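You operate a simulated robot arm through the tools that you are given. There is no shell and no other tool. Be economical: measure what you need, move in short steps, check, and stop when the job is done.

Carry out the task below with a simulated two-armed robot. There is one attempt and no reset: what you move stays moved.

Task
Pick up the wooden box with white band with one hand, pass it to the other hand and put it on the top of the long grey counter. Set down upright: wooden box with white band.

Only the result counts: the job must be done as asked and must still hold three seconds after the hand-in. Knocking over, shifting, dropping, spilling or breaking anything else fails it.

Robot
Two 7-joint arms with two-finger parallel grippers on one trunk, on a base that drives. Base frame: it is fixed to the floor where the robot stands at the start and does not move with it; the origin is under the middle of the robot, x ahead of it, y to its left, z up; the surface under the hand at the start is at about z = 0.9. Units: m, rad, N and s.
The left shoulder is at the start at [0.155, 0.174, 0.969], the right one opposite. With the tool pointing down near the work surface each hand reaches from about 0.1 to 0.78 m from the robot's upright axis, wherever it stands, measured 20 degrees to its own side. Places, roughly: top of the long grey counter [0.5, 1, 0.9]. Payload 3.6 kg a hand.
The tool frame of a hand sits at the grasp point between the pads (the TCP): z along the fingers, y along the line on which they close. The tips reach 0.03 m beyond it. Largest opening 0.11 m; finger width 0.02, thickness 0.01; the body of the gripper, 0.048 by 0.112 m, starts 0.055 m behind the TCP.
Orientation is that of the tool frame in the base frame, as a unit quaternion [w, x, y, z]. With the fingers straight down and closing along the base's y, the tool's x points along the base's -x, its y along +y and its z along -z.

Tools
- The arms move only by the tool servo_tool. It takes "left_targets", "right_targets" or both (then of equal length, played together; a hand with none holds still); each is a list of rows, each a list of 7 numbers: the shift along the tool's x, y, z in m, then the turn, a rotation vector about the tool's x, y, z in rad, then the finger opening in m, from 0 to 0.11. In form: [[x, y, z, rx, ry, rz, fingers], ...]. A call has 1 to 20 rows; each row shifts and turns the commanded pose from where the row before left it, along the tool's axes as they then stand. Rows are played at 5 a second. More than 0.05 m and 0.15 rad between two rows, or a gripper value outside its range, and nothing of the call is played. Where a pose cannot be reached the arm comes as near as it can. A force on the tool above 40 N (or 10 N above the force at the start of the call, whichever is more), or a blocked arm, ends the call early, and 0.2 s more pass. Each finger travels about 0.153 m/s and halts on what it meets, pressing with about 43 N; the grip force reading is that of the motor and also rises with nothing between the fingers. The clock runs only during rows and for 0.2 s after the last one: add rows that do not move to give the fingers time. It gives the time, the measured TCP pose, the force on the tool (base axes), the opening and the grip force at its end, in the units of the frame above (readings bear some noise), with the torque about the TCP (base axes, N m) and any sound that the robot's microphone picked up.
- Cameras (640 x 400 px; columns grow to the right, rows downward): "scene" is now at [0.2667, 0.0476, 1.1517]; the picture's right is [0.49, -0.87, 0.00], its down [-0.39, -0.22, -0.89] and it looks along [0.78, 0.43, -0.45] (base axes); focal length 214 px, centre (320, 200). "left" rides on the left gripper at [0.072, -0.017, -0.103] in its tool frame; the picture's right is [0.23, 0.97, 0.00], its down [-0.76, 0.18, -0.62] and it looks along [-0.61, 0.14, 0.78] (tool axes); focal length 222 px, centre (320, 200). "right" rides on the right gripper at [0.072, 0.017, -0.103] in its tool frame; the picture's right is [-0.23, 0.97, 0.00], its down [-0.76, -0.18, -0.62] and it looks along [-0.61, -0.14, 0.78] (tool axes); focal length 222 px, centre (320, 200). There is no depth. A picture from a camera that has moved, and an enlarged one, comes with that camera's place and axes in the base frame and with its lens.
- capture(camera): a new picture of that camera. It takes no simulated time.
- raise_lower(by): slides the trunk up (or, below 0, down) by that many m; the arms and the scene camera ride with it, the base frame stays. It gives what a move gives, with no picture.
- roll_base(legs): drives the robot by 1 to 6 legs, each [ahead, left, turn to the left] in m, m and rad, along the robot's own axes; the way and the turn of a leg run together, so that a leg with both is an arc; at most 1.5 m and 3.142 rad a leg. The arms and the cameras ride along, it lands a little off, and it stops where it bumps. It gives what a move gives.
- aim_head(pan, tilt): turns the head with the scene camera to pan (to the left, within 1.501 rad either way) and tilt (down, from -0.506 to 1.204), counted from straight ahead of the robot. It gives what a move gives.
- zoom(camera, box): a new picture of the part [left, top, right, bottom] of that camera's present view, enlarged. It takes no simulated time.
- sign_off(): hands the job in; it is judged then, once.

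Work in short steps. Places have to be worked out from the pictures, the camera data and where the tool is seen: move nearer, look again, correct. Check each grasp and each placing, and mend what went wrong. You have 120 turns and 100 pictures in all, those below and enlarged ones among them. Open the grippers and draw the arms clear of the work before you hand the job in, unless the task says otherwise; then end with one line.

The tools are called after "Call:" as a command line: name --argument value ..., lists and objects as JSON in quotes. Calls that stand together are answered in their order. servo_tool: Moves the arms, as the interface text tells. Its arguments: {"type":"object","properties":{"left_targets":{"type":"array"},"right_targets":{"type":"array"}},"required":[]} The other tools are called the same way: raise_lower (by) slides the trunk up or down; roll_base (legs) drives the base; aim_head (pan, tilt) turns the head that bears the scene camera; capture (camera) takes a picture; zoom (camera, box) takes an enlarged picture of a part of a camera's view; sign_off () hands the job in.

At the start:

```text
time_s: 0.0
left_ee_pos: [0.3285, 0.441, 1.1917]
left_tcp_rot: [0.003, 0.0, 1.0, 0.001]
left_force: [0.1, -0.3, -0.5]
left_moment: [0.01, 0.04, -0.05]
left_grip_width: 0.11
left_grasp_force: 0.0
right_ee_pos: [0.3396, 0.0535, 1.1337]
right_tcp_rot: [0.003, 0.001, 1.0, -0.001]
right_force: [-0.5, -0.3, 0.8]
right_moment: [0.01, 0.03, 0.01]
right_grip_width: 0.1102
right_grasp_force: 0.1
trunk travel left (down, up): [-0.09, 0.673]
robot x, y, heading: [-0.0011, 0.0021, -0.001]
head pan, tilt: [0.508, 0.468]
```

scene: 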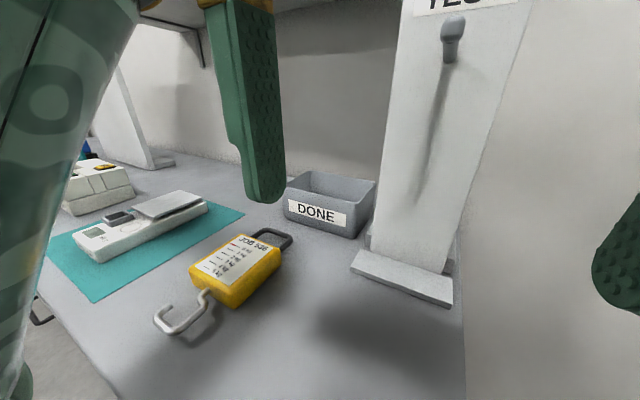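
right: 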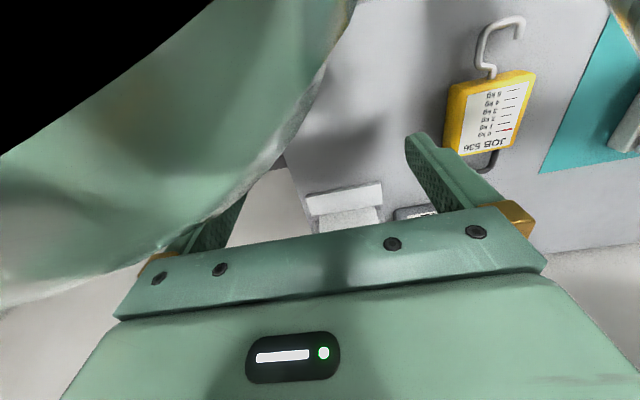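
left: 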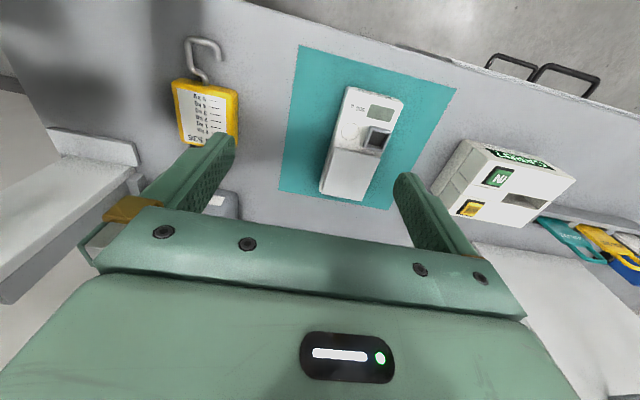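

The box is not in view yet. I look around with the head, to the right first.

Call:
aim_head --pan -0.6 --tilt 0.5

Call:
capture --camera "scene"

Call:
aim_head --pan 1.4 --tilt 0.5

Call:
capture --camera "scene"

```text
time_s: 1.3
left_ee_pos: [0.3286, 0.4413, 1.1916]
left_tcp_rot: [0.003, 0.0, 1.0, 0.002]
left_force: [-0.1, 0.0, -0.2]
left_moment: [-0.06, 0.0, 0.01]
left_grip_width: 0.11
left_grasp_force: 0.0
right_ee_pos: [0.3379, 0.0536, 1.1339]
right_tcp_rot: [0.003, -0.001, 1.0, -0.001]
right_force: [0.6, -0.4, 0.9]
right_moment: [-0.02, 0.02, 0.0]
right_grip_width: 0.1098
right_grasp_force: 0.1
trunk travel left (down, up): [-0.09, 0.673]
robot x, y, heading: [-0.0027, 0.002, -0.001]
head pan, tilt: [-0.6, 0.499]
```

```text
96 pictures are left
camera scene: at [0.2618, -0.0483, 1.1488], right [-0.56, -0.83, 0.0], down [-0.39, 0.27, -0.88], along [0.73, -0.5, -0.47], focal length 214 px, centre (320, 200)
```

scene: 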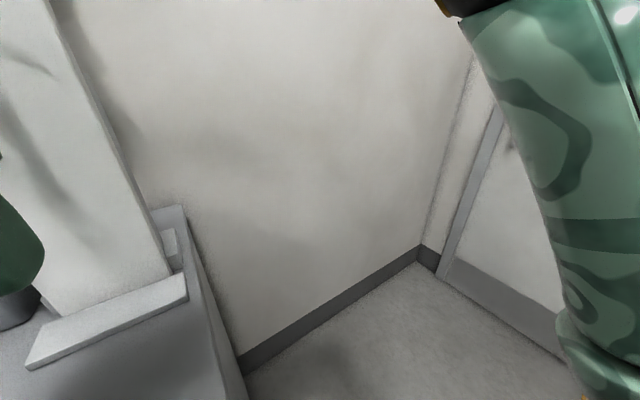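

```text
time_s: 3.3
left_ee_pos: [0.3283, 0.441, 1.1915]
left_tcp_rot: [0.002, -0.001, 1.0, 0.0]
left_force: [-0.2, -0.1, 0.7]
left_moment: [0.0, 0.04, -0.04]
left_grip_width: 0.11
left_grasp_force: 0.1
right_ee_pos: [0.339, 0.0544, 1.1327]
right_tcp_rot: [0.003, 0.001, 1.0, 0.0]
right_force: [-0.3, -0.1, 1.1]
right_moment: [0.01, -0.02, 0.0]
right_grip_width: 0.1102
right_grasp_force: 0.1
trunk travel left (down, up): [-0.09, 0.673]
robot x, y, heading: [-0.0007, -0.0009, 0.001]
head pan, tilt: [1.4, 0.499]
```

```text
95 pictures are left
camera scene: at [0.2022, 0.0927, 1.1485], right [0.99, -0.17, 0.01], down [-0.08, -0.47, -0.88], along [0.15, 0.86, -0.48], focal length 214 px, centre (320, 200)
```

scene: 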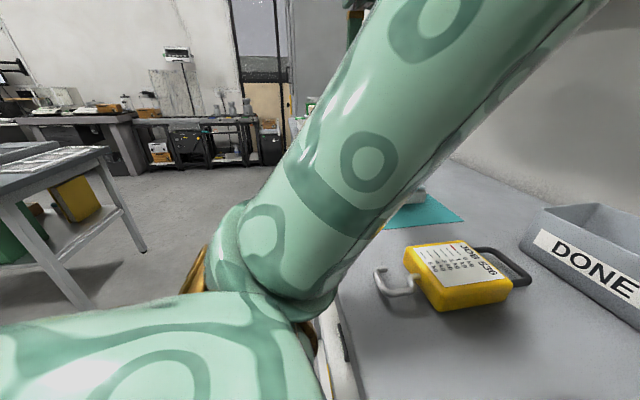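

No box yet. I look higher, at the shelf seen above the counter, and then raise the trunk for a better view.

Call:
aim_head --pan 0.7 --tilt -0.2

Call:
capture --camera "scene"

Call:
raise_lower --by 0.35

Call:
aim_head --pan 0.9 --tilt 0.3

Call:
capture --camera "scene"

```text
time_s: 4.3
left_ee_pos: [0.3294, 0.4414, 1.1916]
left_tcp_rot: [0.002, 0.0, 1.0, 0.001]
left_force: [0.5, 0.8, -0.4]
left_moment: [0.01, -0.01, 0.01]
left_grip_width: 0.11
left_grasp_force: 0.1
right_ee_pos: [0.3384, 0.0539, 1.1334]
right_tcp_rot: [0.003, 0.0, 1.0, 0.0]
right_force: [0.2, -0.5, 0.1]
right_moment: [0.02, -0.01, 0.07]
right_grip_width: 0.1099
right_grasp_force: 0.0
trunk travel left (down, up): [-0.09, 0.673]
robot x, y, heading: [0.0018, 0.0022, -0.003]
head pan, tilt: [0.7, -0.201]
```

```text
94 pictures are left
camera scene: at [0.25, 0.0568, 1.2122], right [0.64, -0.76, 0.0], down [0.16, 0.13, -0.98], along [0.75, 0.63, 0.2], focal length 214 px, centre (320, 200)
```

scene: 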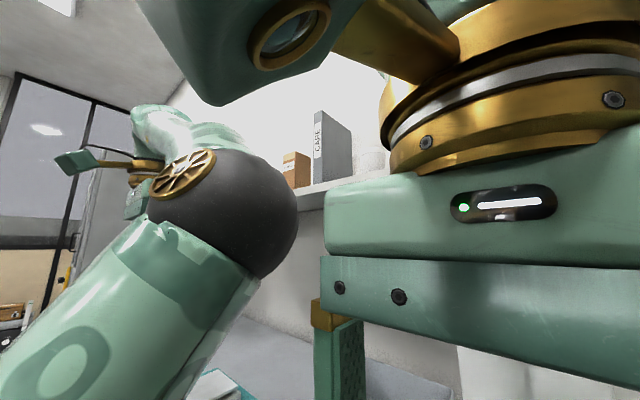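

```text
time_s: 7.8
left_ee_pos: [0.335, 0.4428, 1.5407]
left_tcp_rot: [0.001, 0.0, 1.0, -0.001]
left_force: [0.2, 1.1, -0.1]
left_moment: [0.0, 0.01, -0.01]
left_grip_width: 0.1099
left_grasp_force: 0.1
right_ee_pos: [0.3443, 0.0545, 1.4814]
right_tcp_rot: [0.0, 0.0, 1.0, 0.001]
right_force: [-0.1, 0.4, 0.8]
right_moment: [-0.01, -0.02, -0.01]
right_grip_width: 0.1098
right_grasp_force: 0.2
trunk travel left (down, up): [-0.44, 0.323]
robot x, y, heading: [0.0002, 0.0013, 0.001]
head pan, tilt: [0.7, -0.201]
```

```text
time_s: 8.7
left_ee_pos: [0.3353, 0.4428, 1.5415]
left_tcp_rot: [0.0, 0.0, 1.0, 0.0]
left_force: [-0.4, -0.8, -0.3]
left_moment: [-0.02, 0.03, -0.01]
left_grip_width: 0.11
left_grasp_force: 0.0
right_ee_pos: [0.3446, 0.0547, 1.4815]
right_tcp_rot: [0.0, 0.0, 1.0, 0.0]
right_force: [0.3, 0.7, -0.1]
right_moment: [-0.03, -0.01, -0.03]
right_grip_width: 0.11
right_grasp_force: 0.0
trunk travel left (down, up): [-0.44, 0.323]
robot x, y, heading: [-0.0013, 0.0023, 0.003]
head pan, tilt: [0.901, 0.3]
```

```text
93 pictures are left
camera scene: at [0.0929, 0.0763, 1.5276], right [0.78, -0.62, 0.0], down [-0.18, -0.23, -0.96], along [0.59, 0.75, -0.3], focal length 214 px, centre (320, 200)
```

scene: 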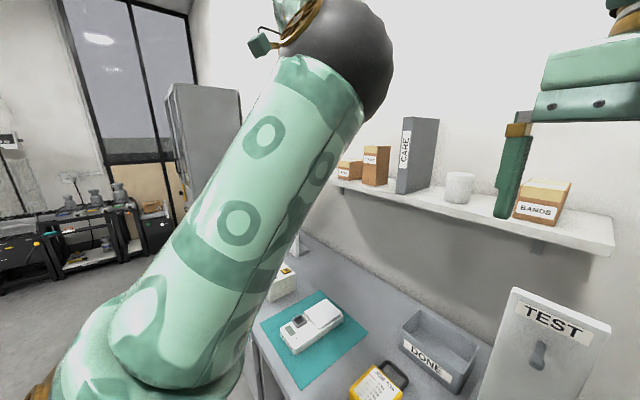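

A shelf holds several brown boxes. I zoom in to tell which one is wooden with a white band.

Call:
zoom --camera "scene" --box '[320, 100, 480, 200]'

Call:
zoom --camera "scene" --box '[480, 150, 640, 250]'

Call:
capture --camera "left"

Call:
capture --camera "right"

```text
4.00 times, centred on (400, 150) of scene
camera zoom: at [0.0929, 0.0763, 1.5276], right [0.78, -0.62, 0.0], down [-0.18, -0.23, -0.96], along [0.59, 0.75, -0.3], focal length 858 px, centre (0, 400)
```

zoom: 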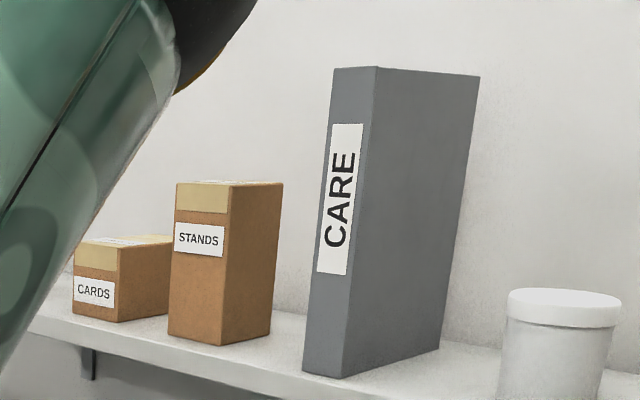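

```text
4.00 times, centred on (560, 200) of scene
camera zoom: at [0.0929, 0.0763, 1.5276], right [0.78, -0.62, 0.0], down [-0.18, -0.23, -0.96], along [0.59, 0.75, -0.3], focal length 858 px, centre (-640, 200)
```

zoom: 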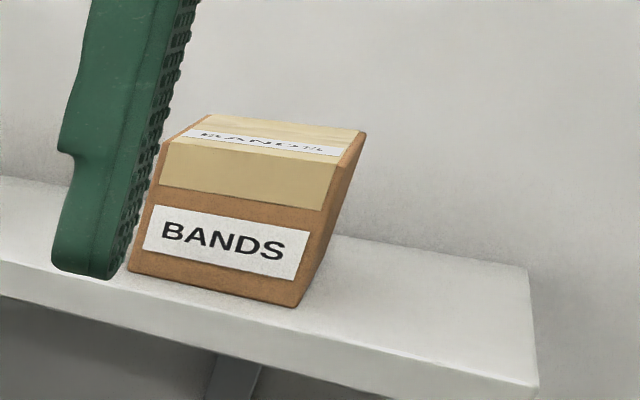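

```text
90 pictures are left
camera left: at [0.2632, 0.4248, 1.6434], right [-0.23, 0.97, 0.0], down [0.76, 0.18, 0.62], along [0.61, 0.14, -0.78], focal length 222 px, centre (320, 200)
```

left: 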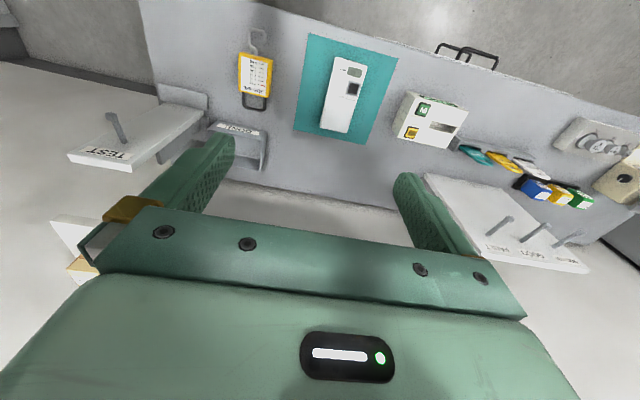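

```text
89 pictures are left
camera right: at [0.2708, 0.0723, 1.5843], right [0.23, 0.97, 0.0], down [0.76, -0.18, 0.62], along [0.61, -0.14, -0.78], focal length 222 px, centre (320, 200)
```

right: 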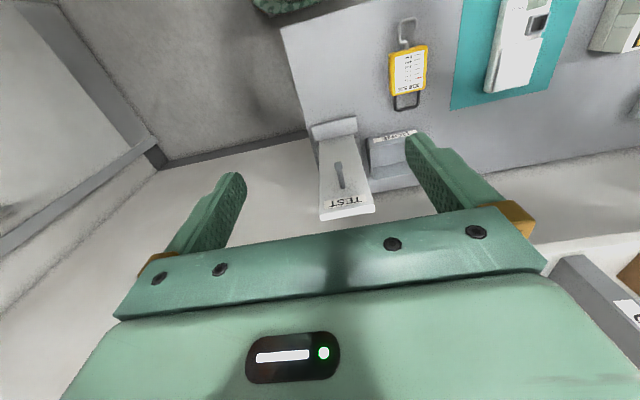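

Those are taped cardboard boxes with labels, not the wooden one. I look further left and right of the robot.

Call:
aim_head --pan 1.5 --tilt 0.2

Call:
capture --camera "scene"

Call:
aim_head --pan -1.5 --tilt 0.4

Call:
capture --camera "scene"

Call:
aim_head --pan 0.1 --tilt 0.9

Call:
capture --camera "scene"

```text
time_s: 9.7
left_ee_pos: [0.3352, 0.4423, 1.5396]
left_tcp_rot: [0.0, 0.0, 1.0, 0.0]
left_force: [0.1, 1.0, 1.0]
left_moment: [0.01, 0.04, -0.02]
left_grip_width: 0.1102
left_grasp_force: 0.0
right_ee_pos: [0.3437, 0.0525, 1.4824]
right_tcp_rot: [0.0, 0.0, 1.0, 0.0]
right_force: [0.7, -0.3, 1.3]
right_moment: [-0.02, 0.0, 0.0]
right_grip_width: 0.1098
right_grasp_force: 0.0
trunk travel left (down, up): [-0.44, 0.323]
robot x, y, heading: [0.0004, -0.0016, -0.002]
head pan, tilt: [1.499, 0.201]
```

```text
88 pictures are left
camera scene: at [0.0417, 0.0962, 1.5368], right [1.0, -0.07, 0.0], down [-0.01, -0.2, -0.98], along [0.07, 0.98, -0.2], focal length 214 px, centre (320, 200)
```

scene: 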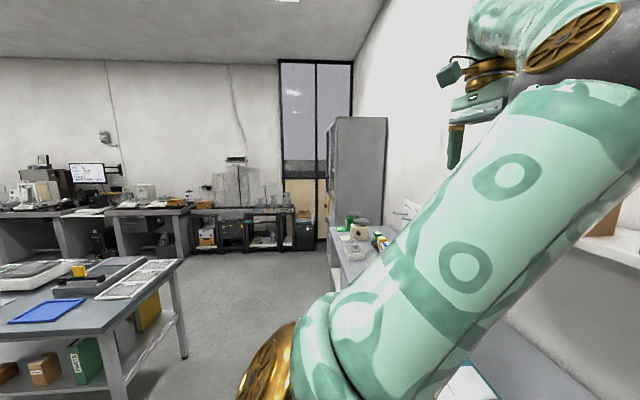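

```text
time_s: 12.3
left_ee_pos: [0.3352, 0.442, 1.5404]
left_tcp_rot: [0.001, 0.0, 1.0, 0.0]
left_force: [-0.4, -0.3, 0.2]
left_moment: [-0.01, -0.01, 0.01]
left_grip_width: 0.1098
left_grasp_force: 0.1
right_ee_pos: [0.3451, 0.0536, 1.4819]
right_tcp_rot: [-0.001, 0.0, 1.0, 0.001]
right_force: [-1.4, 0.4, 0.8]
right_moment: [-0.02, 0.02, -0.02]
right_grip_width: 0.1098
right_grasp_force: 0.1
trunk travel left (down, up): [-0.44, 0.323]
robot x, y, heading: [0.0009, 0.0011, 0.002]
head pan, tilt: [-1.499, 0.4]
```

```text
87 pictures are left
camera scene: at [0.0416, -0.0892, 1.5183], right [-1.0, -0.07, 0.0], down [-0.03, 0.39, -0.92], along [0.07, -0.92, -0.39], focal length 214 px, centre (320, 200)
```

scene: 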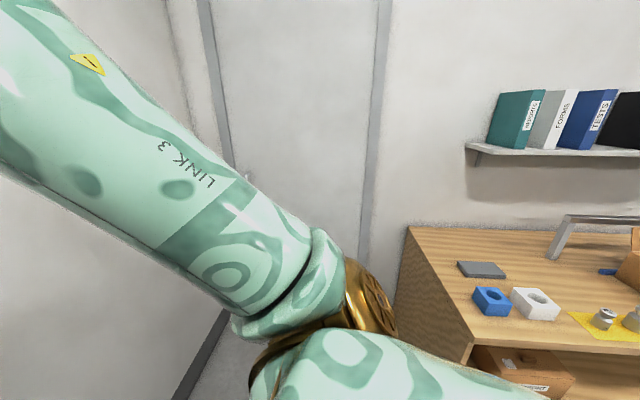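

```text
time_s: 14.0
left_ee_pos: [0.3354, 0.4406, 1.5413]
left_tcp_rot: [0.0, 0.001, 1.0, 0.0]
left_force: [-0.4, -0.3, 0.7]
left_moment: [0.0, 0.0, -0.01]
left_grip_width: 0.1101
left_grasp_force: 0.1
right_ee_pos: [0.3441, 0.0544, 1.4815]
right_tcp_rot: [-0.001, 0.0, 1.0, 0.001]
right_force: [-0.7, -0.1, -0.4]
right_moment: [0.0, -0.01, 0.0]
right_grip_width: 0.1099
right_grasp_force: 0.1
trunk travel left (down, up): [-0.44, 0.323]
robot x, y, heading: [0.0, 0.0005, 0.004]
head pan, tilt: [0.099, 0.901]
```

```text
86 pictures are left
camera scene: at [0.1101, 0.0106, 1.4753], right [0.1, -1.0, 0.0], down [-0.78, -0.08, -0.62], along [0.62, 0.06, -0.78], focal length 214 px, centre (320, 200)
```

scene: 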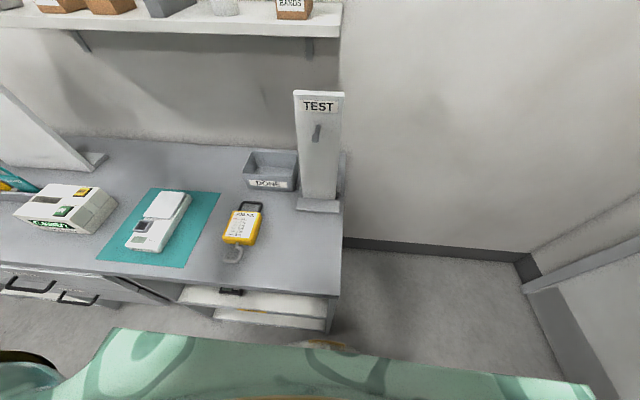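

The box may stand behind the robot. I back off from the counter slightly and turn left to look behind.

Call:
roll_base --legs '[[-0.2, 0, 0], [0, 0, 1.2]]'

Call:
aim_head --pan 1.5 --tilt 0.4

Call:
capture --camera "scene"

Call:
aim_head --pan 0.6 --tilt 0.4

Call:
capture --camera "scene"

```text
time_s: 18.5
left_ee_pos: [-0.4867, 0.4747, 1.5406]
left_tcp_rot: [0.0, -0.562, 0.827, 0.0]
left_force: [-0.1, -0.3, 0.0]
left_moment: [0.01, 0.0, 0.04]
left_grip_width: 0.1098
left_grasp_force: 0.1
right_ee_pos: [-0.1217, 0.3391, 1.4822]
right_tcp_rot: [0.0, -0.562, 0.827, 0.0]
right_force: [-0.6, 0.2, -0.3]
right_moment: [0.03, -0.03, 0.0]
right_grip_width: 0.1098
right_grasp_force: 0.1
trunk travel left (down, up): [-0.44, 0.323]
robot x, y, heading: [-0.1978, 0.0007, 1.197]
head pan, tilt: [0.099, 0.901]
```

```text
time_s: 20.1
left_ee_pos: [-0.4861, 0.474, 1.54]
left_tcp_rot: [0.0, -0.562, 0.827, 0.001]
left_force: [-0.5, 0.4, -0.5]
left_moment: [0.0, 0.02, -0.01]
left_grip_width: 0.1101
left_grasp_force: 0.1
right_ee_pos: [-0.1226, 0.3393, 1.482]
right_tcp_rot: [0.0, -0.561, 0.828, 0.0]
right_force: [-0.1, 0.0, -0.5]
right_moment: [-0.02, 0.02, 0.03]
right_grip_width: 0.1099
right_grasp_force: 0.1
trunk travel left (down, up): [-0.44, 0.323]
robot x, y, heading: [-0.2015, -0.0008, 1.192]
head pan, tilt: [1.499, 0.4]
```

```text
85 pictures are left
camera scene: at [-0.2692, 0.0754, 1.5183], right [0.43, 0.9, 0.0], down [0.35, -0.17, -0.92], along [-0.83, 0.4, -0.39], focal length 214 px, centre (320, 200)
```

scene: 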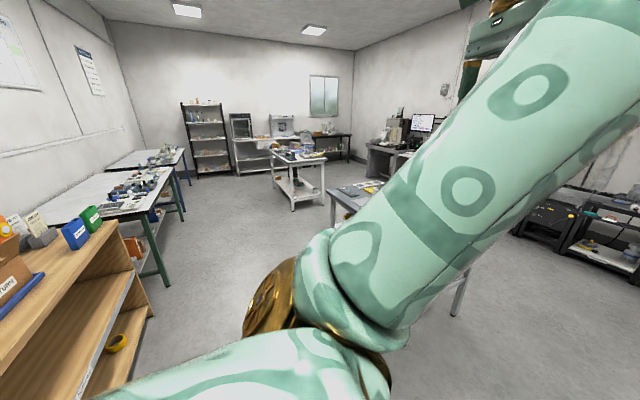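

```text
time_s: 21.2
left_ee_pos: [-0.4871, 0.474, 1.5406]
left_tcp_rot: [-0.001, -0.562, 0.827, 0.001]
left_force: [0.1, -0.5, -0.1]
left_moment: [-0.01, -0.02, 0.03]
left_grip_width: 0.11
left_grasp_force: 0.2
right_ee_pos: [-0.1215, 0.3401, 1.4812]
right_tcp_rot: [0.0, -0.563, 0.827, 0.0]
right_force: [0.1, 0.4, 0.2]
right_moment: [0.02, 0.03, -0.01]
right_grip_width: 0.1101
right_grasp_force: 0.1
trunk travel left (down, up): [-0.44, 0.323]
robot x, y, heading: [-0.1997, 0.0005, 1.195]
head pan, tilt: [0.6, 0.4]
```

```text
84 pictures are left
camera scene: at [-0.2063, 0.1254, 1.5183], right [0.98, 0.22, 0.0], down [0.09, -0.38, -0.92], along [-0.2, 0.9, -0.39], focal length 214 px, centre (320, 200)
```

scene: 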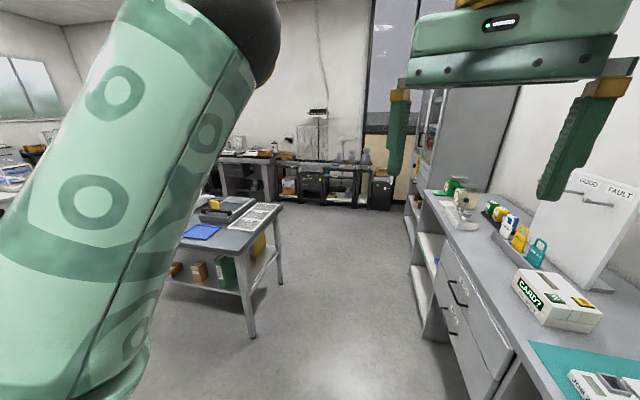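

The room is open behind. A wooden bench runs along the back-right wall; I turn on to face it.

Call:
roll_base --legs '[[0, 0, 2.4]]'

Call:
aim_head --pan 0.5 --tilt 0.5

Call:
capture --camera "scene"

Call:
aim_head --pan -0.4 --tilt 0.5

Call:
capture --camera "scene"

```text
time_s: 27.3
left_ee_pos: [-0.3163, -0.5415, 1.5395]
left_tcp_rot: [0.001, 0.976, 0.216, 0.0]
left_force: [-0.1, -0.4, -0.2]
left_moment: [0.0, 0.01, 0.0]
left_grip_width: 0.1098
left_grasp_force: 0.0
right_ee_pos: [-0.4875, -0.1943, 1.4807]
right_tcp_rot: [0.001, 0.976, 0.217, 0.0]
right_force: [0.8, 0.3, -0.1]
right_moment: [0.0, 0.02, 0.0]
right_grip_width: 0.11
right_grasp_force: 0.1
trunk travel left (down, up): [-0.44, 0.323]
robot x, y, heading: [-0.1958, -0.0007, -2.708]
head pan, tilt: [0.6, 0.4]
```

```text
time_s: 28.0
left_ee_pos: [-0.3145, -0.5431, 1.5407]
left_tcp_rot: [0.0, 0.976, 0.216, 0.001]
left_force: [-0.3, 0.7, 0.2]
left_moment: [0.01, 0.0, 0.0]
left_grip_width: 0.1098
left_grasp_force: 0.1
right_ee_pos: [-0.4883, -0.1953, 1.4823]
right_tcp_rot: [0.0, 0.976, 0.216, 0.001]
right_force: [0.2, 0.2, 0.3]
right_moment: [-0.02, -0.02, -0.04]
right_grip_width: 0.11
right_grasp_force: 0.1
trunk travel left (down, up): [-0.44, 0.323]
robot x, y, heading: [-0.1977, 0.0018, -2.705]
head pan, tilt: [0.499, 0.499]
```

```text
83 pictures are left
camera scene: at [-0.2835, -0.0852, 1.5092], right [-0.81, 0.59, 0.0], down [0.28, 0.39, -0.88], along [-0.52, -0.71, -0.48], focal length 214 px, centre (320, 200)
```

scene: 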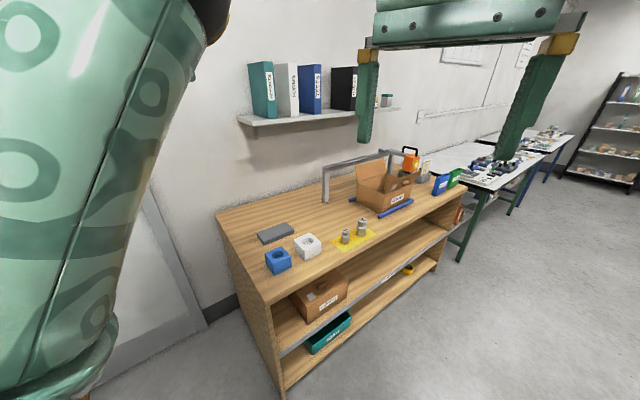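

```text
time_s: 29.2
left_ee_pos: [-0.3144, -0.5427, 1.5402]
left_tcp_rot: [0.001, 0.976, 0.217, 0.001]
left_force: [0.6, -0.1, -0.4]
left_moment: [0.01, 0.0, 0.0]
left_grip_width: 0.1102
left_grasp_force: 0.1
right_ee_pos: [-0.4883, -0.1937, 1.4827]
right_tcp_rot: [0.0, 0.976, 0.217, 0.0]
right_force: [-0.2, 0.2, -0.2]
right_moment: [-0.01, -0.02, 0.02]
right_grip_width: 0.11
right_grasp_force: 0.0
trunk travel left (down, up): [-0.44, 0.323]
robot x, y, heading: [-0.199, 0.0, -2.704]
head pan, tilt: [-0.4, 0.499]
```

```text
82 pictures are left
camera scene: at [-0.3204, -0.0153, 1.5091], right [-0.04, 1.0, 0.0], down [0.48, 0.02, -0.88], along [-0.88, -0.03, -0.48], focal length 214 px, centre (320, 200)
```

scene: 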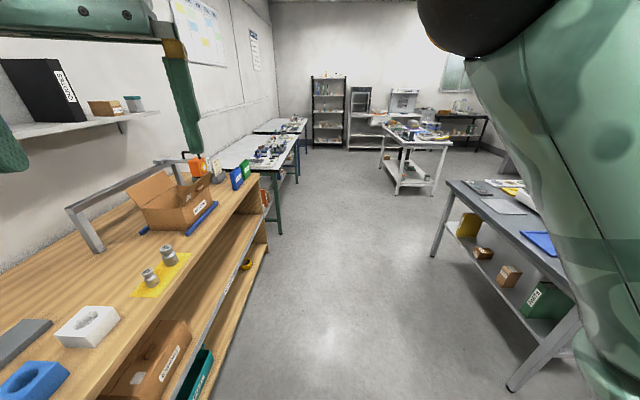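

Several candidates again; I zoom on the wall shelf, the bench and the grey table.

Call:
zoom --camera "scene" --box '[0, 50, 160, 150]'

Call:
zoom --camera "scene" --box '[120, 100, 320, 225]'

Call:
zoom --camera "scene" --box '[420, 140, 640, 320]'

Call:
zoom --camera "scene" --box '[280, 60, 520, 210]'

```text
4.00 times, centred on (80, 100) of scene
camera zoom: at [-0.3204, -0.0153, 1.5091], right [-0.04, 1.0, 0.0], down [0.48, 0.02, -0.88], along [-0.88, -0.03, -0.48], focal length 858 px, centre (1280, 600)
```

zoom: 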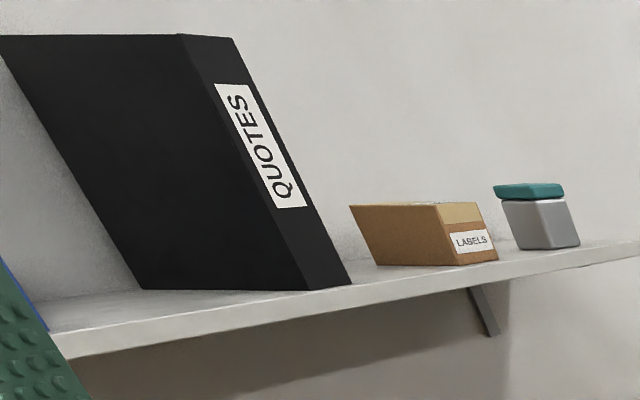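

```text
3.20 times, centred on (220, 162) of scene
camera zoom: at [-0.3204, -0.0153, 1.5091], right [-0.04, 1.0, 0.0], down [0.48, 0.02, -0.88], along [-0.88, -0.03, -0.48], focal length 686 px, centre (640, 320)
```

zoom: 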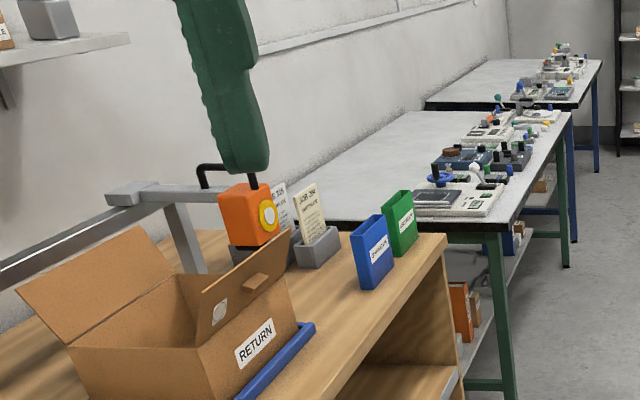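

```text
2.22 times, centred on (530, 230) of scene
camera zoom: at [-0.3204, -0.0153, 1.5091], right [-0.04, 1.0, 0.0], down [0.48, 0.02, -0.88], along [-0.88, -0.03, -0.48], focal length 477 px, centre (-147, 133)
```

zoom: 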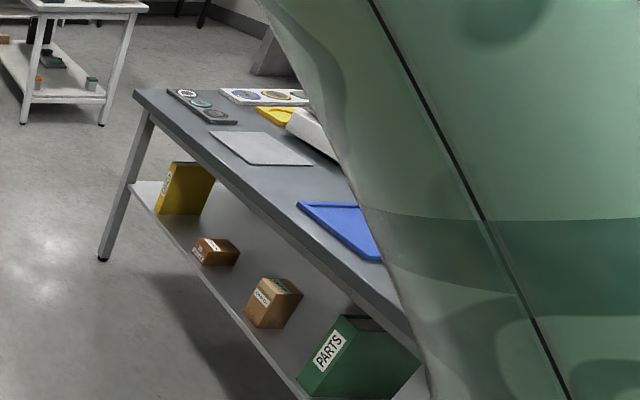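

```text
2.67 times, centred on (400, 135) of scene
camera zoom: at [-0.3204, -0.0153, 1.5091], right [-0.04, 1.0, 0.0], down [0.48, 0.02, -0.88], along [-0.88, -0.03, -0.48], focal length 572 px, centre (107, 373)
```

zoom: 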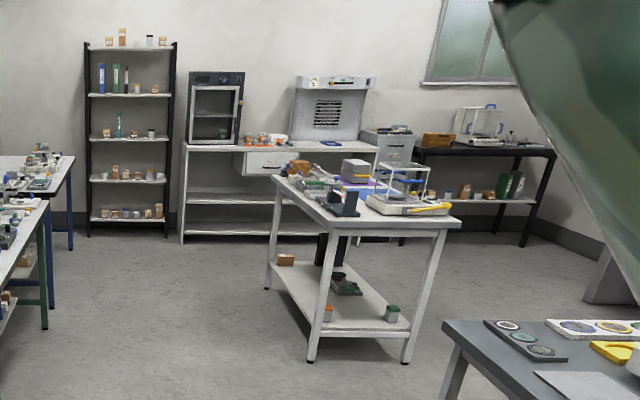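

No clear match yet. I turn so the camera sees the grey table and counter's far end unobstructed.

Call:
roll_base --legs '[[0, 0, -1.4]]'

Call:
aim_head --pan 0.0 --tilt 0.4

Call:
capture --camera "scene"

Call:
aim_head --pan -0.8 --tilt 0.3

Call:
capture --camera "scene"

```text
time_s: 33.0
left_ee_pos: [-0.7534, 0.0241, 1.5396]
left_tcp_rot: [0.0, 0.885, -0.465, 0.0]
left_force: [-0.3, 0.1, 0.6]
left_moment: [0.01, 0.0, 0.03]
left_grip_width: 0.1103
left_grasp_force: 0.1
right_ee_pos: [-0.4395, 0.2522, 1.4818]
right_tcp_rot: [0.0, 0.885, -0.465, 0.0]
right_force: [1.1, -0.7, -0.3]
right_moment: [0.03, 0.03, 0.01]
right_grip_width: 0.11
right_grasp_force: 0.0
trunk travel left (down, up): [-0.44, 0.323]
robot x, y, heading: [-0.1966, 0.0025, 2.173]
head pan, tilt: [-0.4, 0.499]
```

```text
time_s: 33.9
left_ee_pos: [-0.7535, 0.0248, 1.5395]
left_tcp_rot: [0.0, 0.886, -0.464, 0.0]
left_force: [0.0, -0.3, 0.0]
left_moment: [-0.01, -0.02, 0.02]
left_grip_width: 0.1099
left_grasp_force: 0.1
right_ee_pos: [-0.4398, 0.2527, 1.4816]
right_tcp_rot: [0.0, 0.886, -0.464, 0.0]
right_force: [0.0, 0.6, -0.5]
right_moment: [0.01, 0.01, 0.03]
right_grip_width: 0.11
right_grasp_force: 0.1
trunk travel left (down, up): [-0.44, 0.323]
robot x, y, heading: [-0.1936, -0.0012, 2.171]
head pan, tilt: [0.0, 0.4]
```

```text
77 pictures are left
camera scene: at [-0.2706, 0.1075, 1.5183], right [0.82, 0.57, 0.0], down [0.22, -0.32, -0.92], along [-0.52, 0.76, -0.39], focal length 214 px, centre (320, 200)
```

scene: 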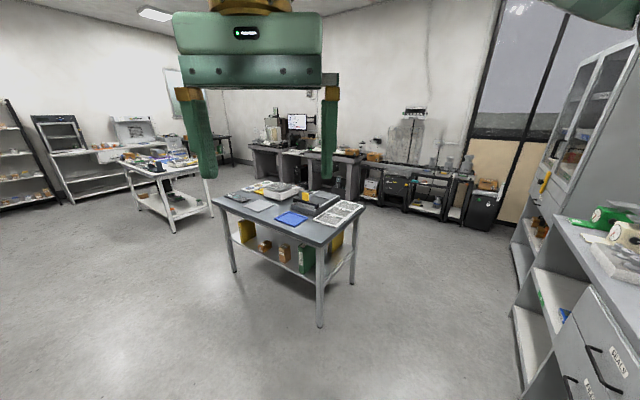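

```text
time_s: 35.0
left_ee_pos: [-0.7537, 0.0239, 1.5397]
left_tcp_rot: [0.0, 0.885, -0.465, 0.0]
left_force: [-0.4, -0.9, 0.0]
left_moment: [-0.06, 0.0, -0.01]
left_grip_width: 0.1098
left_grasp_force: 0.1
right_ee_pos: [-0.4387, 0.2519, 1.4825]
right_tcp_rot: [0.0, 0.886, -0.465, 0.0]
right_force: [0.4, 0.4, -0.1]
right_moment: [-0.03, 0.0, 0.01]
right_grip_width: 0.1099
right_grasp_force: 0.1
trunk travel left (down, up): [-0.44, 0.323]
robot x, y, heading: [-0.1988, -0.001, 2.171]
head pan, tilt: [-0.799, 0.3]
```

```text
76 pictures are left
camera scene: at [-0.2001, 0.1228, 1.5275], right [0.98, -0.19, 0.0], down [-0.06, -0.29, -0.96], along [0.18, 0.94, -0.3], focal length 214 px, centre (320, 200)
```

scene: 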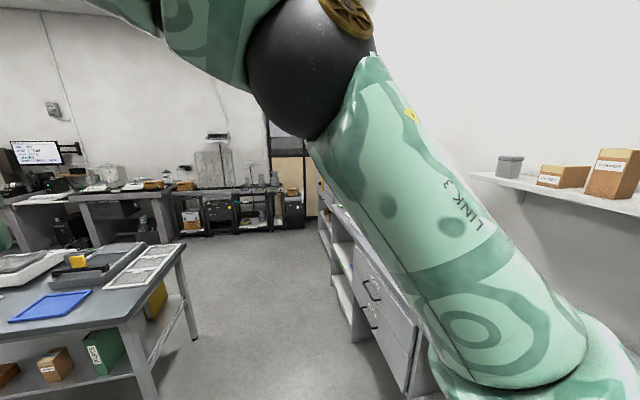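

I zoom into the tables and the desk by the far wall for a wooden box.

Call:
zoom --camera "scene" --box '[0, 140, 320, 340]'

Call:
aim_head --pan -0.5 --tilt 0.5

Call:
capture --camera "scene"

Call:
aim_head --pan 0.1 --tilt 0.4

Call:
zoom --camera "scene" --box '[200, 120, 440, 270]'

```text
2.00 times, centred on (160, 240) of scene
camera zoom: at [-0.2001, 0.1228, 1.5275], right [0.98, -0.19, 0.0], down [-0.06, -0.29, -0.96], along [0.18, 0.94, -0.3], focal length 429 px, centre (640, 120)
```

zoom: 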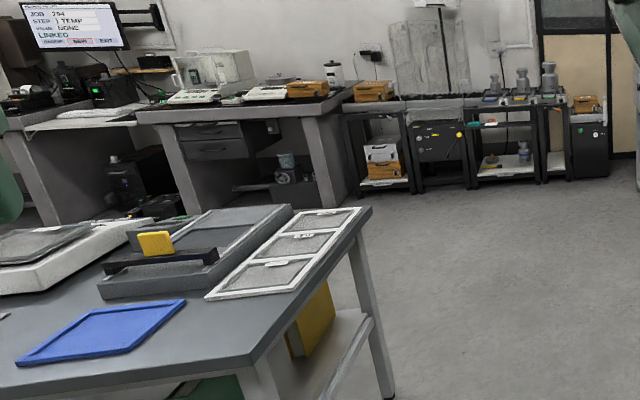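

```text
time_s: 35.8
left_ee_pos: [-0.7526, 0.0242, 1.5407]
left_tcp_rot: [0.0, 0.885, -0.465, 0.0]
left_force: [-0.4, -0.1, 0.2]
left_moment: [0.03, 0.03, -0.03]
left_grip_width: 0.1104
left_grasp_force: 0.0
right_ee_pos: [-0.439, 0.2533, 1.4819]
right_tcp_rot: [0.0, 0.886, -0.465, 0.0]
right_force: [0.3, -0.4, 0.0]
right_moment: [0.0, 0.01, 0.0]
right_grip_width: 0.1099
right_grasp_force: 0.1
trunk travel left (down, up): [-0.44, 0.323]
robot x, y, heading: [-0.1973, -0.0003, 2.172]
head pan, tilt: [-0.499, 0.499]
```

```text
74 pictures are left
camera scene: at [-0.2275, 0.1217, 1.5092], right [0.99, 0.1, 0.0], down [0.05, -0.48, -0.88], along [-0.09, 0.87, -0.48], focal length 214 px, centre (320, 200)
```

scene: 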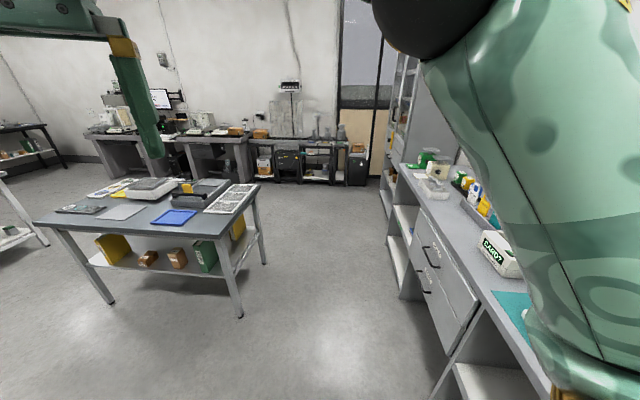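

```text
time_s: 36.8
left_ee_pos: [-0.7533, 0.0253, 1.5404]
left_tcp_rot: [0.0, 0.885, -0.465, 0.001]
left_force: [0.2, -0.5, -0.1]
left_moment: [0.02, 0.01, 0.02]
left_grip_width: 0.1102
left_grasp_force: 0.0
right_ee_pos: [-0.4394, 0.2537, 1.4816]
right_tcp_rot: [0.0, 0.886, -0.464, -0.001]
right_force: [-0.5, 0.7, -0.2]
right_moment: [0.0, 0.03, -0.05]
right_grip_width: 0.11
right_grasp_force: 0.0
trunk travel left (down, up): [-0.44, 0.323]
robot x, y, heading: [-0.1977, -0.0007, 2.18]
head pan, tilt: [0.099, 0.4]
```

```text
2.67 times, centred on (320, 195) of scene
camera zoom: at [-0.2779, 0.1019, 1.5183], right [0.76, 0.65, 0.0], down [0.25, -0.3, -0.92], along [-0.6, 0.7, -0.39], focal length 572 px, centre (320, 213)
```

zoom: 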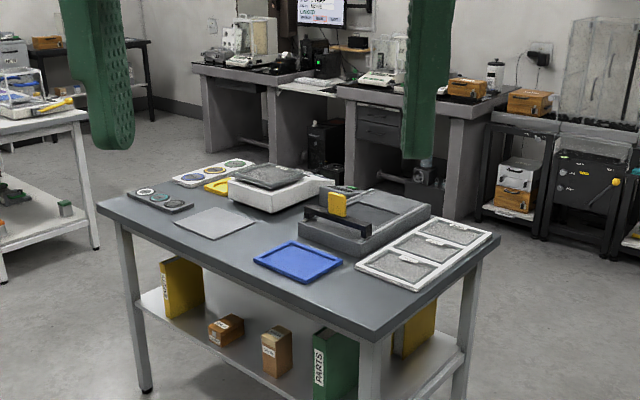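

Still no match. I turn to heading ~1.2 with head at ~0.3 pan to zoom along the counter and the cabinet shelves.

Call:
roll_base --legs '[[0, 0, -0.9]]'

Call:
aim_head --pan 0.15 --tilt 0.4

Call:
zoom --camera "scene" --box '[180, 100, 500, 300]'

Call:
capture --camera "scene"

Call:
capture --camera "right"

```text
time_s: 39.5
left_ee_pos: [-0.5259, 0.4473, 1.5405]
left_tcp_rot: [0.0, -0.597, 0.802, 0.0]
left_force: [1.2, 0.1, 0.4]
left_moment: [0.02, 0.01, -0.01]
left_grip_width: 0.1099
left_grasp_force: 0.1
right_ee_pos: [-0.1508, 0.3452, 1.4821]
right_tcp_rot: [-0.001, -0.598, 0.802, 0.001]
right_force: [0.0, 0.0, 0.5]
right_moment: [0.02, 0.0, 0.03]
right_grip_width: 0.1098
right_grasp_force: 0.0
trunk travel left (down, up): [-0.44, 0.323]
robot x, y, heading: [-0.2007, -0.0047, 1.276]
head pan, tilt: [0.099, 0.4]
```

```text
time_s: 40.2
left_ee_pos: [-0.5261, 0.4466, 1.5402]
left_tcp_rot: [0.0, -0.597, 0.802, 0.0]
left_force: [0.3, 0.2, -0.5]
left_moment: [0.03, 0.0, 0.01]
left_grip_width: 0.11
left_grasp_force: 0.1
right_ee_pos: [-0.1516, 0.3451, 1.4808]
right_tcp_rot: [0.0, -0.597, 0.802, -0.001]
right_force: [-0.4, 0.3, -0.5]
right_moment: [-0.01, -0.02, 0.01]
right_grip_width: 0.1099
right_grasp_force: 0.0
trunk travel left (down, up): [-0.44, 0.323]
robot x, y, heading: [-0.203, 0.0021, 1.282]
head pan, tilt: [0.15, 0.4]
```

```text
2.00 times, centred on (340, 200) of scene
camera zoom: at [-0.1755, 0.1278, 1.5183], right [0.99, -0.14, 0.0], down [-0.05, -0.39, -0.92], along [0.13, 0.91, -0.39], focal length 429 px, centre (280, 200)
```

zoom: 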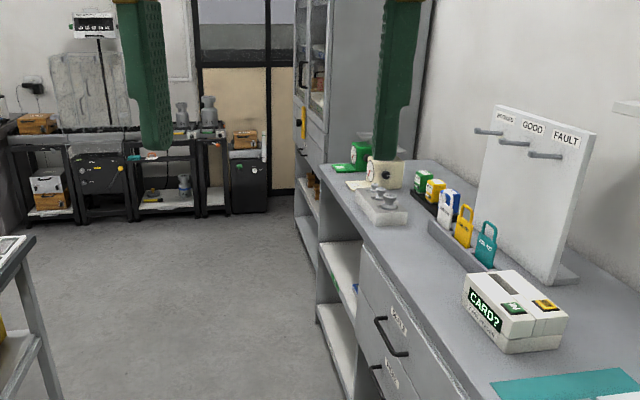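

```text
71 pictures are left
camera scene: at [-0.1755, 0.1278, 1.5183], right [0.99, -0.14, 0.0], down [-0.05, -0.39, -0.92], along [0.13, 0.91, -0.39], focal length 214 px, centre (320, 200)
```

scene: 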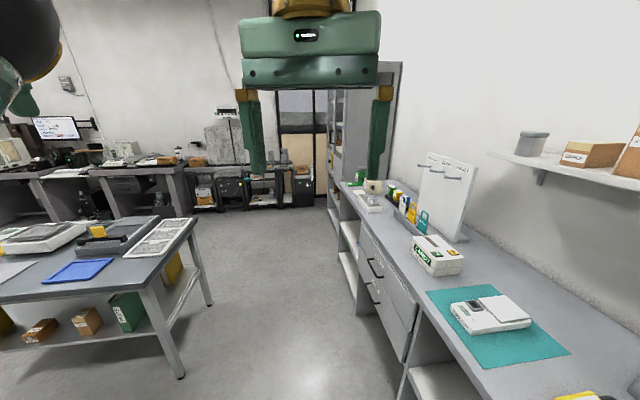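

```text
70 pictures are left
camera right: at [-0.1897, 0.282, 1.5844], right [-0.87, 0.5, 0.0], down [0.39, 0.68, 0.62], along [0.31, 0.54, -0.78], focal length 222 px, centre (320, 200)
```

right: 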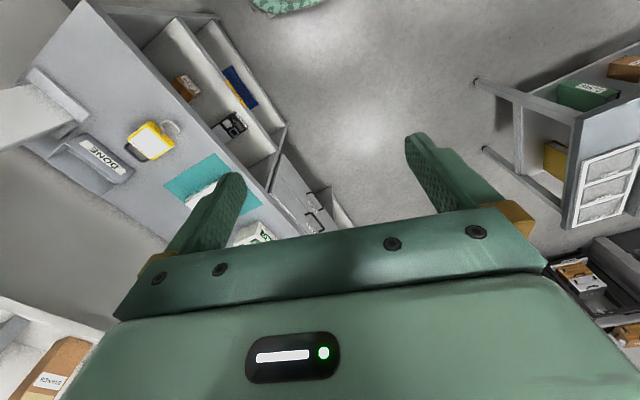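

There are shelves under the counter, with a brown box on one. I zoom there with the right camera.

Call:
zoom --camera "right" --box '[120, 40, 300, 160]'

Call:
zoom --camera "right" --box '[520, 40, 640, 120]'

```text
3.33 times, centred on (210, 100) of right
camera zoom: at [-0.1897, 0.282, 1.5844], right [-0.87, 0.5, 0.0], down [0.39, 0.68, 0.62], along [0.31, 0.54, -0.78], focal length 740 px, centre (687, 533)
```

zoom: 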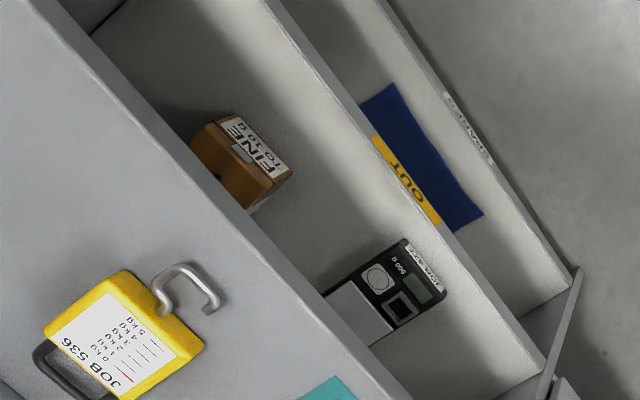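

```text
5.00 times, centred on (580, 80) of right
camera zoom: at [-0.1897, 0.282, 1.5844], right [-0.87, 0.5, 0.0], down [0.39, 0.68, 0.62], along [0.31, 0.54, -0.78], focal length 1111 px, centre (-980, 800)
```

zoom: 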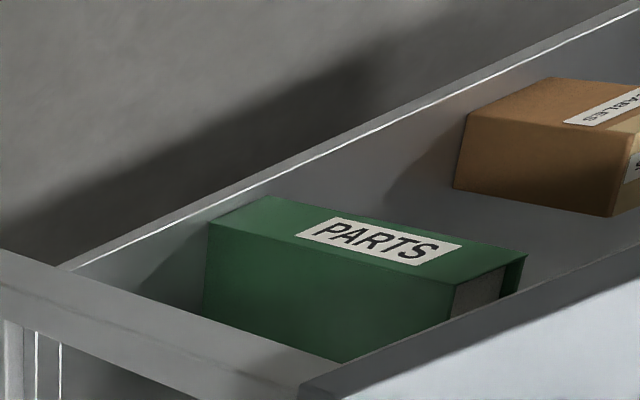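

The "FINE" box with a clasp on the shelf under the counter looks like a wooden case. I face the counter further back and lower the trunk for a frontal look.

Call:
roll_base --legs '[[0, 0, -1.28], [-0.35, 0.15, 0]]'

Call:
raise_lower --by -0.42

Call:
aim_head --pan 0.1 --tilt 0.5

Call:
capture --camera "scene"

```text
time_s: 45.7
left_ee_pos: [-0.2197, 0.5922, 1.5398]
left_tcp_rot: [0.0, -0.011, 1.0, 0.0]
left_force: [0.0, 0.1, -0.7]
left_moment: [0.0, -0.05, -0.02]
left_grip_width: 0.1097
left_grasp_force: 0.1
right_ee_pos: [-0.2024, 0.2043, 1.4818]
right_tcp_rot: [0.0, -0.011, 1.0, 0.0]
right_force: [0.1, 0.0, 0.2]
right_moment: [0.02, -0.03, 0.0]
right_grip_width: 0.1102
right_grasp_force: 0.1
trunk travel left (down, up): [-0.44, 0.323]
robot x, y, heading: [-0.543, 0.1445, 0.018]
head pan, tilt: [0.15, 0.4]
```

```text
refused: -0.42 is not a number from -0.4 to 0.4
```

```text
time_s: 46.3
left_ee_pos: [-0.2195, 0.5936, 1.5397]
left_tcp_rot: [0.0, -0.011, 1.0, -0.001]
left_force: [0.5, 0.1, -0.6]
left_moment: [-0.01, 0.0, -0.01]
left_grip_width: 0.1098
left_grasp_force: 0.0
right_ee_pos: [-0.2026, 0.2044, 1.4812]
right_tcp_rot: [0.0, -0.011, 1.0, 0.0]
right_force: [-0.3, 0.1, -0.7]
right_moment: [0.0, 0.0, 0.03]
right_grip_width: 0.11
right_grasp_force: 0.1
trunk travel left (down, up): [-0.44, 0.323]
robot x, y, heading: [-0.5399, 0.1434, 0.022]
head pan, tilt: [0.099, 0.499]
```

```text
67 pictures are left
camera scene: at [-0.4201, 0.1587, 1.5092], right [0.12, -0.99, 0.0], down [-0.47, -0.06, -0.88], along [0.87, 0.11, -0.48], focal length 214 px, centre (320, 200)
```

scene: 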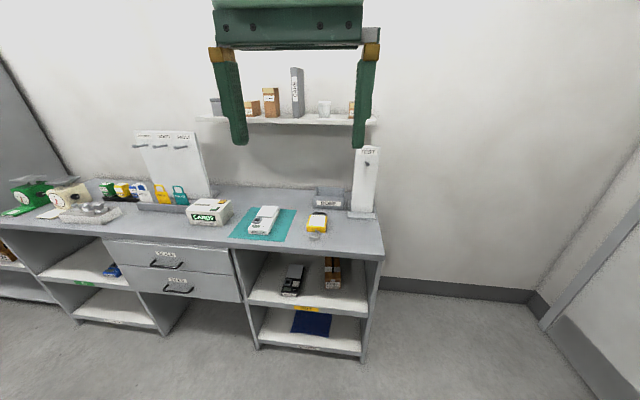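

The shelf holds what looks like two wooden cases. I zoom and lower the trunk for a straight look.

Call:
zoom --camera "scene" --box '[240, 240, 400, 340]'

Call:
raise_lower --by -0.4

Call:
aim_head --pan 0.1 --tilt 0.5

Call:
capture --camera "scene"

```text
4.00 times, centred on (320, 290) of scene
camera zoom: at [-0.4201, 0.1587, 1.5092], right [0.12, -0.99, 0.0], down [-0.47, -0.06, -0.88], along [0.87, 0.11, -0.48], focal length 858 px, centre (320, -160)
```

zoom: 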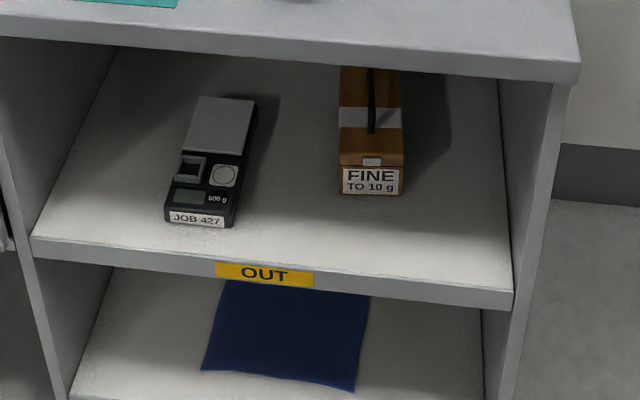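

```text
time_s: 50.2
left_ee_pos: [-0.2111, 0.5926, 1.1373]
left_tcp_rot: [-0.008, -0.01, 1.0, 0.001]
left_force: [-1.2, 0.3, -0.2]
left_moment: [0.04, -0.01, 0.0]
left_grip_width: 0.11
left_grasp_force: 0.1
right_ee_pos: [-0.2021, 0.2043, 1.0811]
right_tcp_rot: [0.0, -0.011, 1.0, 0.0]
right_force: [0.3, 0.3, -0.1]
right_moment: [0.03, -0.01, -0.02]
right_grip_width: 0.1099
right_grasp_force: 0.1
trunk travel left (down, up): [-0.04, 0.723]
robot x, y, heading: [-0.5436, 0.1416, 0.018]
head pan, tilt: [0.099, 0.499]
```

```text
time_s: 50.8
left_ee_pos: [-0.2116, 0.5928, 1.1363]
left_tcp_rot: [-0.008, -0.01, 1.0, 0.001]
left_force: [0.0, -0.3, 0.2]
left_moment: [0.0, -0.02, 0.0]
left_grip_width: 0.1099
left_grasp_force: 0.1
right_ee_pos: [-0.2019, 0.2053, 1.0803]
right_tcp_rot: [0.0, -0.01, 1.0, 0.0]
right_force: [-0.6, 0.1, 0.2]
right_moment: [-0.01, 0.0, 0.03]
right_grip_width: 0.1099
right_grasp_force: 0.2
trunk travel left (down, up): [-0.04, 0.723]
robot x, y, heading: [-0.5419, 0.144, 0.022]
head pan, tilt: [0.099, 0.499]
```

```text
65 pictures are left
camera scene: at [-0.23, 0.1624, 1.0931], right [0.12, -0.99, 0.0], down [-0.48, -0.06, -0.88], along [0.87, 0.11, -0.48], focal length 214 px, centre (320, 200)
```

scene: 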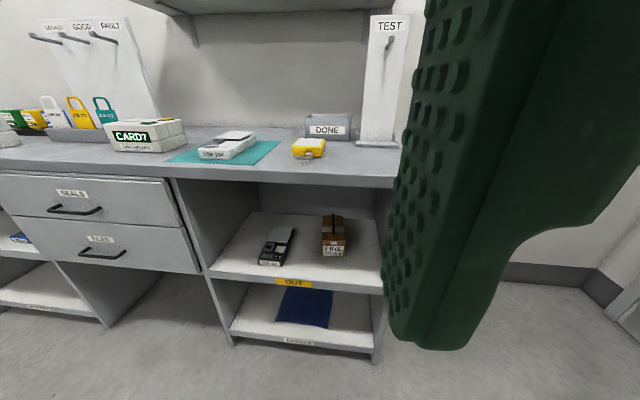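

That's it: wooden case with a white band and black handle, on the shelf beneath the counter. I zoom for details.

Call:
zoom --camera "scene" --box '[190, 150, 390, 275]'

Call:
zoom --camera "scene" --box '[293, 190, 373, 270]'

```text
3.20 times, centred on (290, 212) of scene
camera zoom: at [-0.23, 0.1624, 1.0931], right [0.12, -0.99, 0.0], down [-0.48, -0.06, -0.88], along [0.87, 0.11, -0.48], focal length 686 px, centre (416, 160)
```

zoom: 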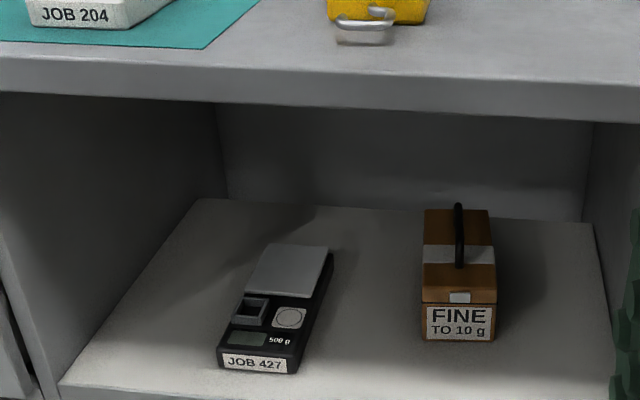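

```text
5.00 times, centred on (333, 230) of scene
camera zoom: at [-0.23, 0.1624, 1.0931], right [0.12, -0.99, 0.0], down [-0.48, -0.06, -0.88], along [0.87, 0.11, -0.48], focal length 1072 px, centre (255, 50)
```

zoom: 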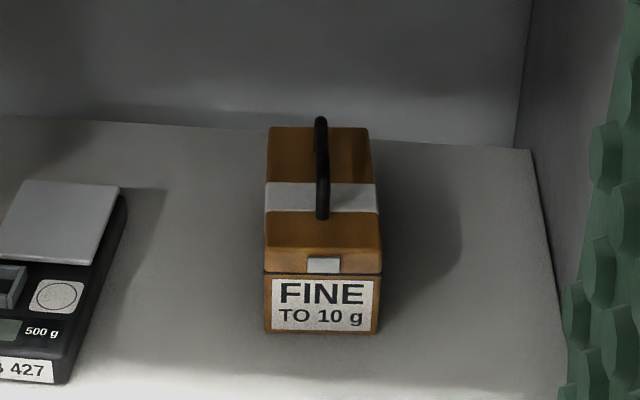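

Triangulating: box front face at about x 0.40, y 0.186, shelf z≈0.50, box ≈0.09 wide, 0.08 tall, 0.16 deep, handle lengthwise. Plan: the left hand enters horizontally and grips the sides near the front, and the right hand later takes it from above. First I roll the left wrist so its camera rides above when the tool points forward.

Call:
servo_tool --left_targets '[[0, 0, 0, 0, 0, 0.15, 0.11], [0, 0, 0, 0, 0, 0.15, 0.11], [0, 0, 0, 0, 0, 0.15, 0.11], [0, 0, 0, 0, 0, 0.15, 0.11], [0, 0, 0, 0, 0, 0.15, 0.11], [0, 0, 0, 0, 0, 0.15, 0.11], [0, 0, 0, 0, 0, 0.15, 0.11], [0, 0, 0, 0, 0, 0.15, 0.11], [0, 0, 0, 0, 0, 0.15, 0.11], [0, 0, 0, 0, 0, 0.15, 0.11]]'

```text
time_s: 53.0
left_ee_pos: [-0.2099, 0.5924, 1.1367]
left_tcp_rot: [-0.007, 0.676, 0.737, -0.003]
left_force: [0.4, 0.6, -0.8]
left_moment: [0.02, 0.01, 0.02]
left_grip_width: 0.11
left_grasp_force: 0.1
right_ee_pos: [-0.2021, 0.2051, 1.0815]
right_tcp_rot: [0.0, -0.011, 1.0, 0.0]
right_force: [0.6, -0.2, -0.3]
right_moment: [0.01, -0.01, 0.03]
right_grip_width: 0.1101
right_grasp_force: 0.0
trunk travel left (down, up): [-0.04, 0.723]
robot x, y, heading: [-0.5453, 0.148, 0.019]
head pan, tilt: [0.099, 0.499]
```

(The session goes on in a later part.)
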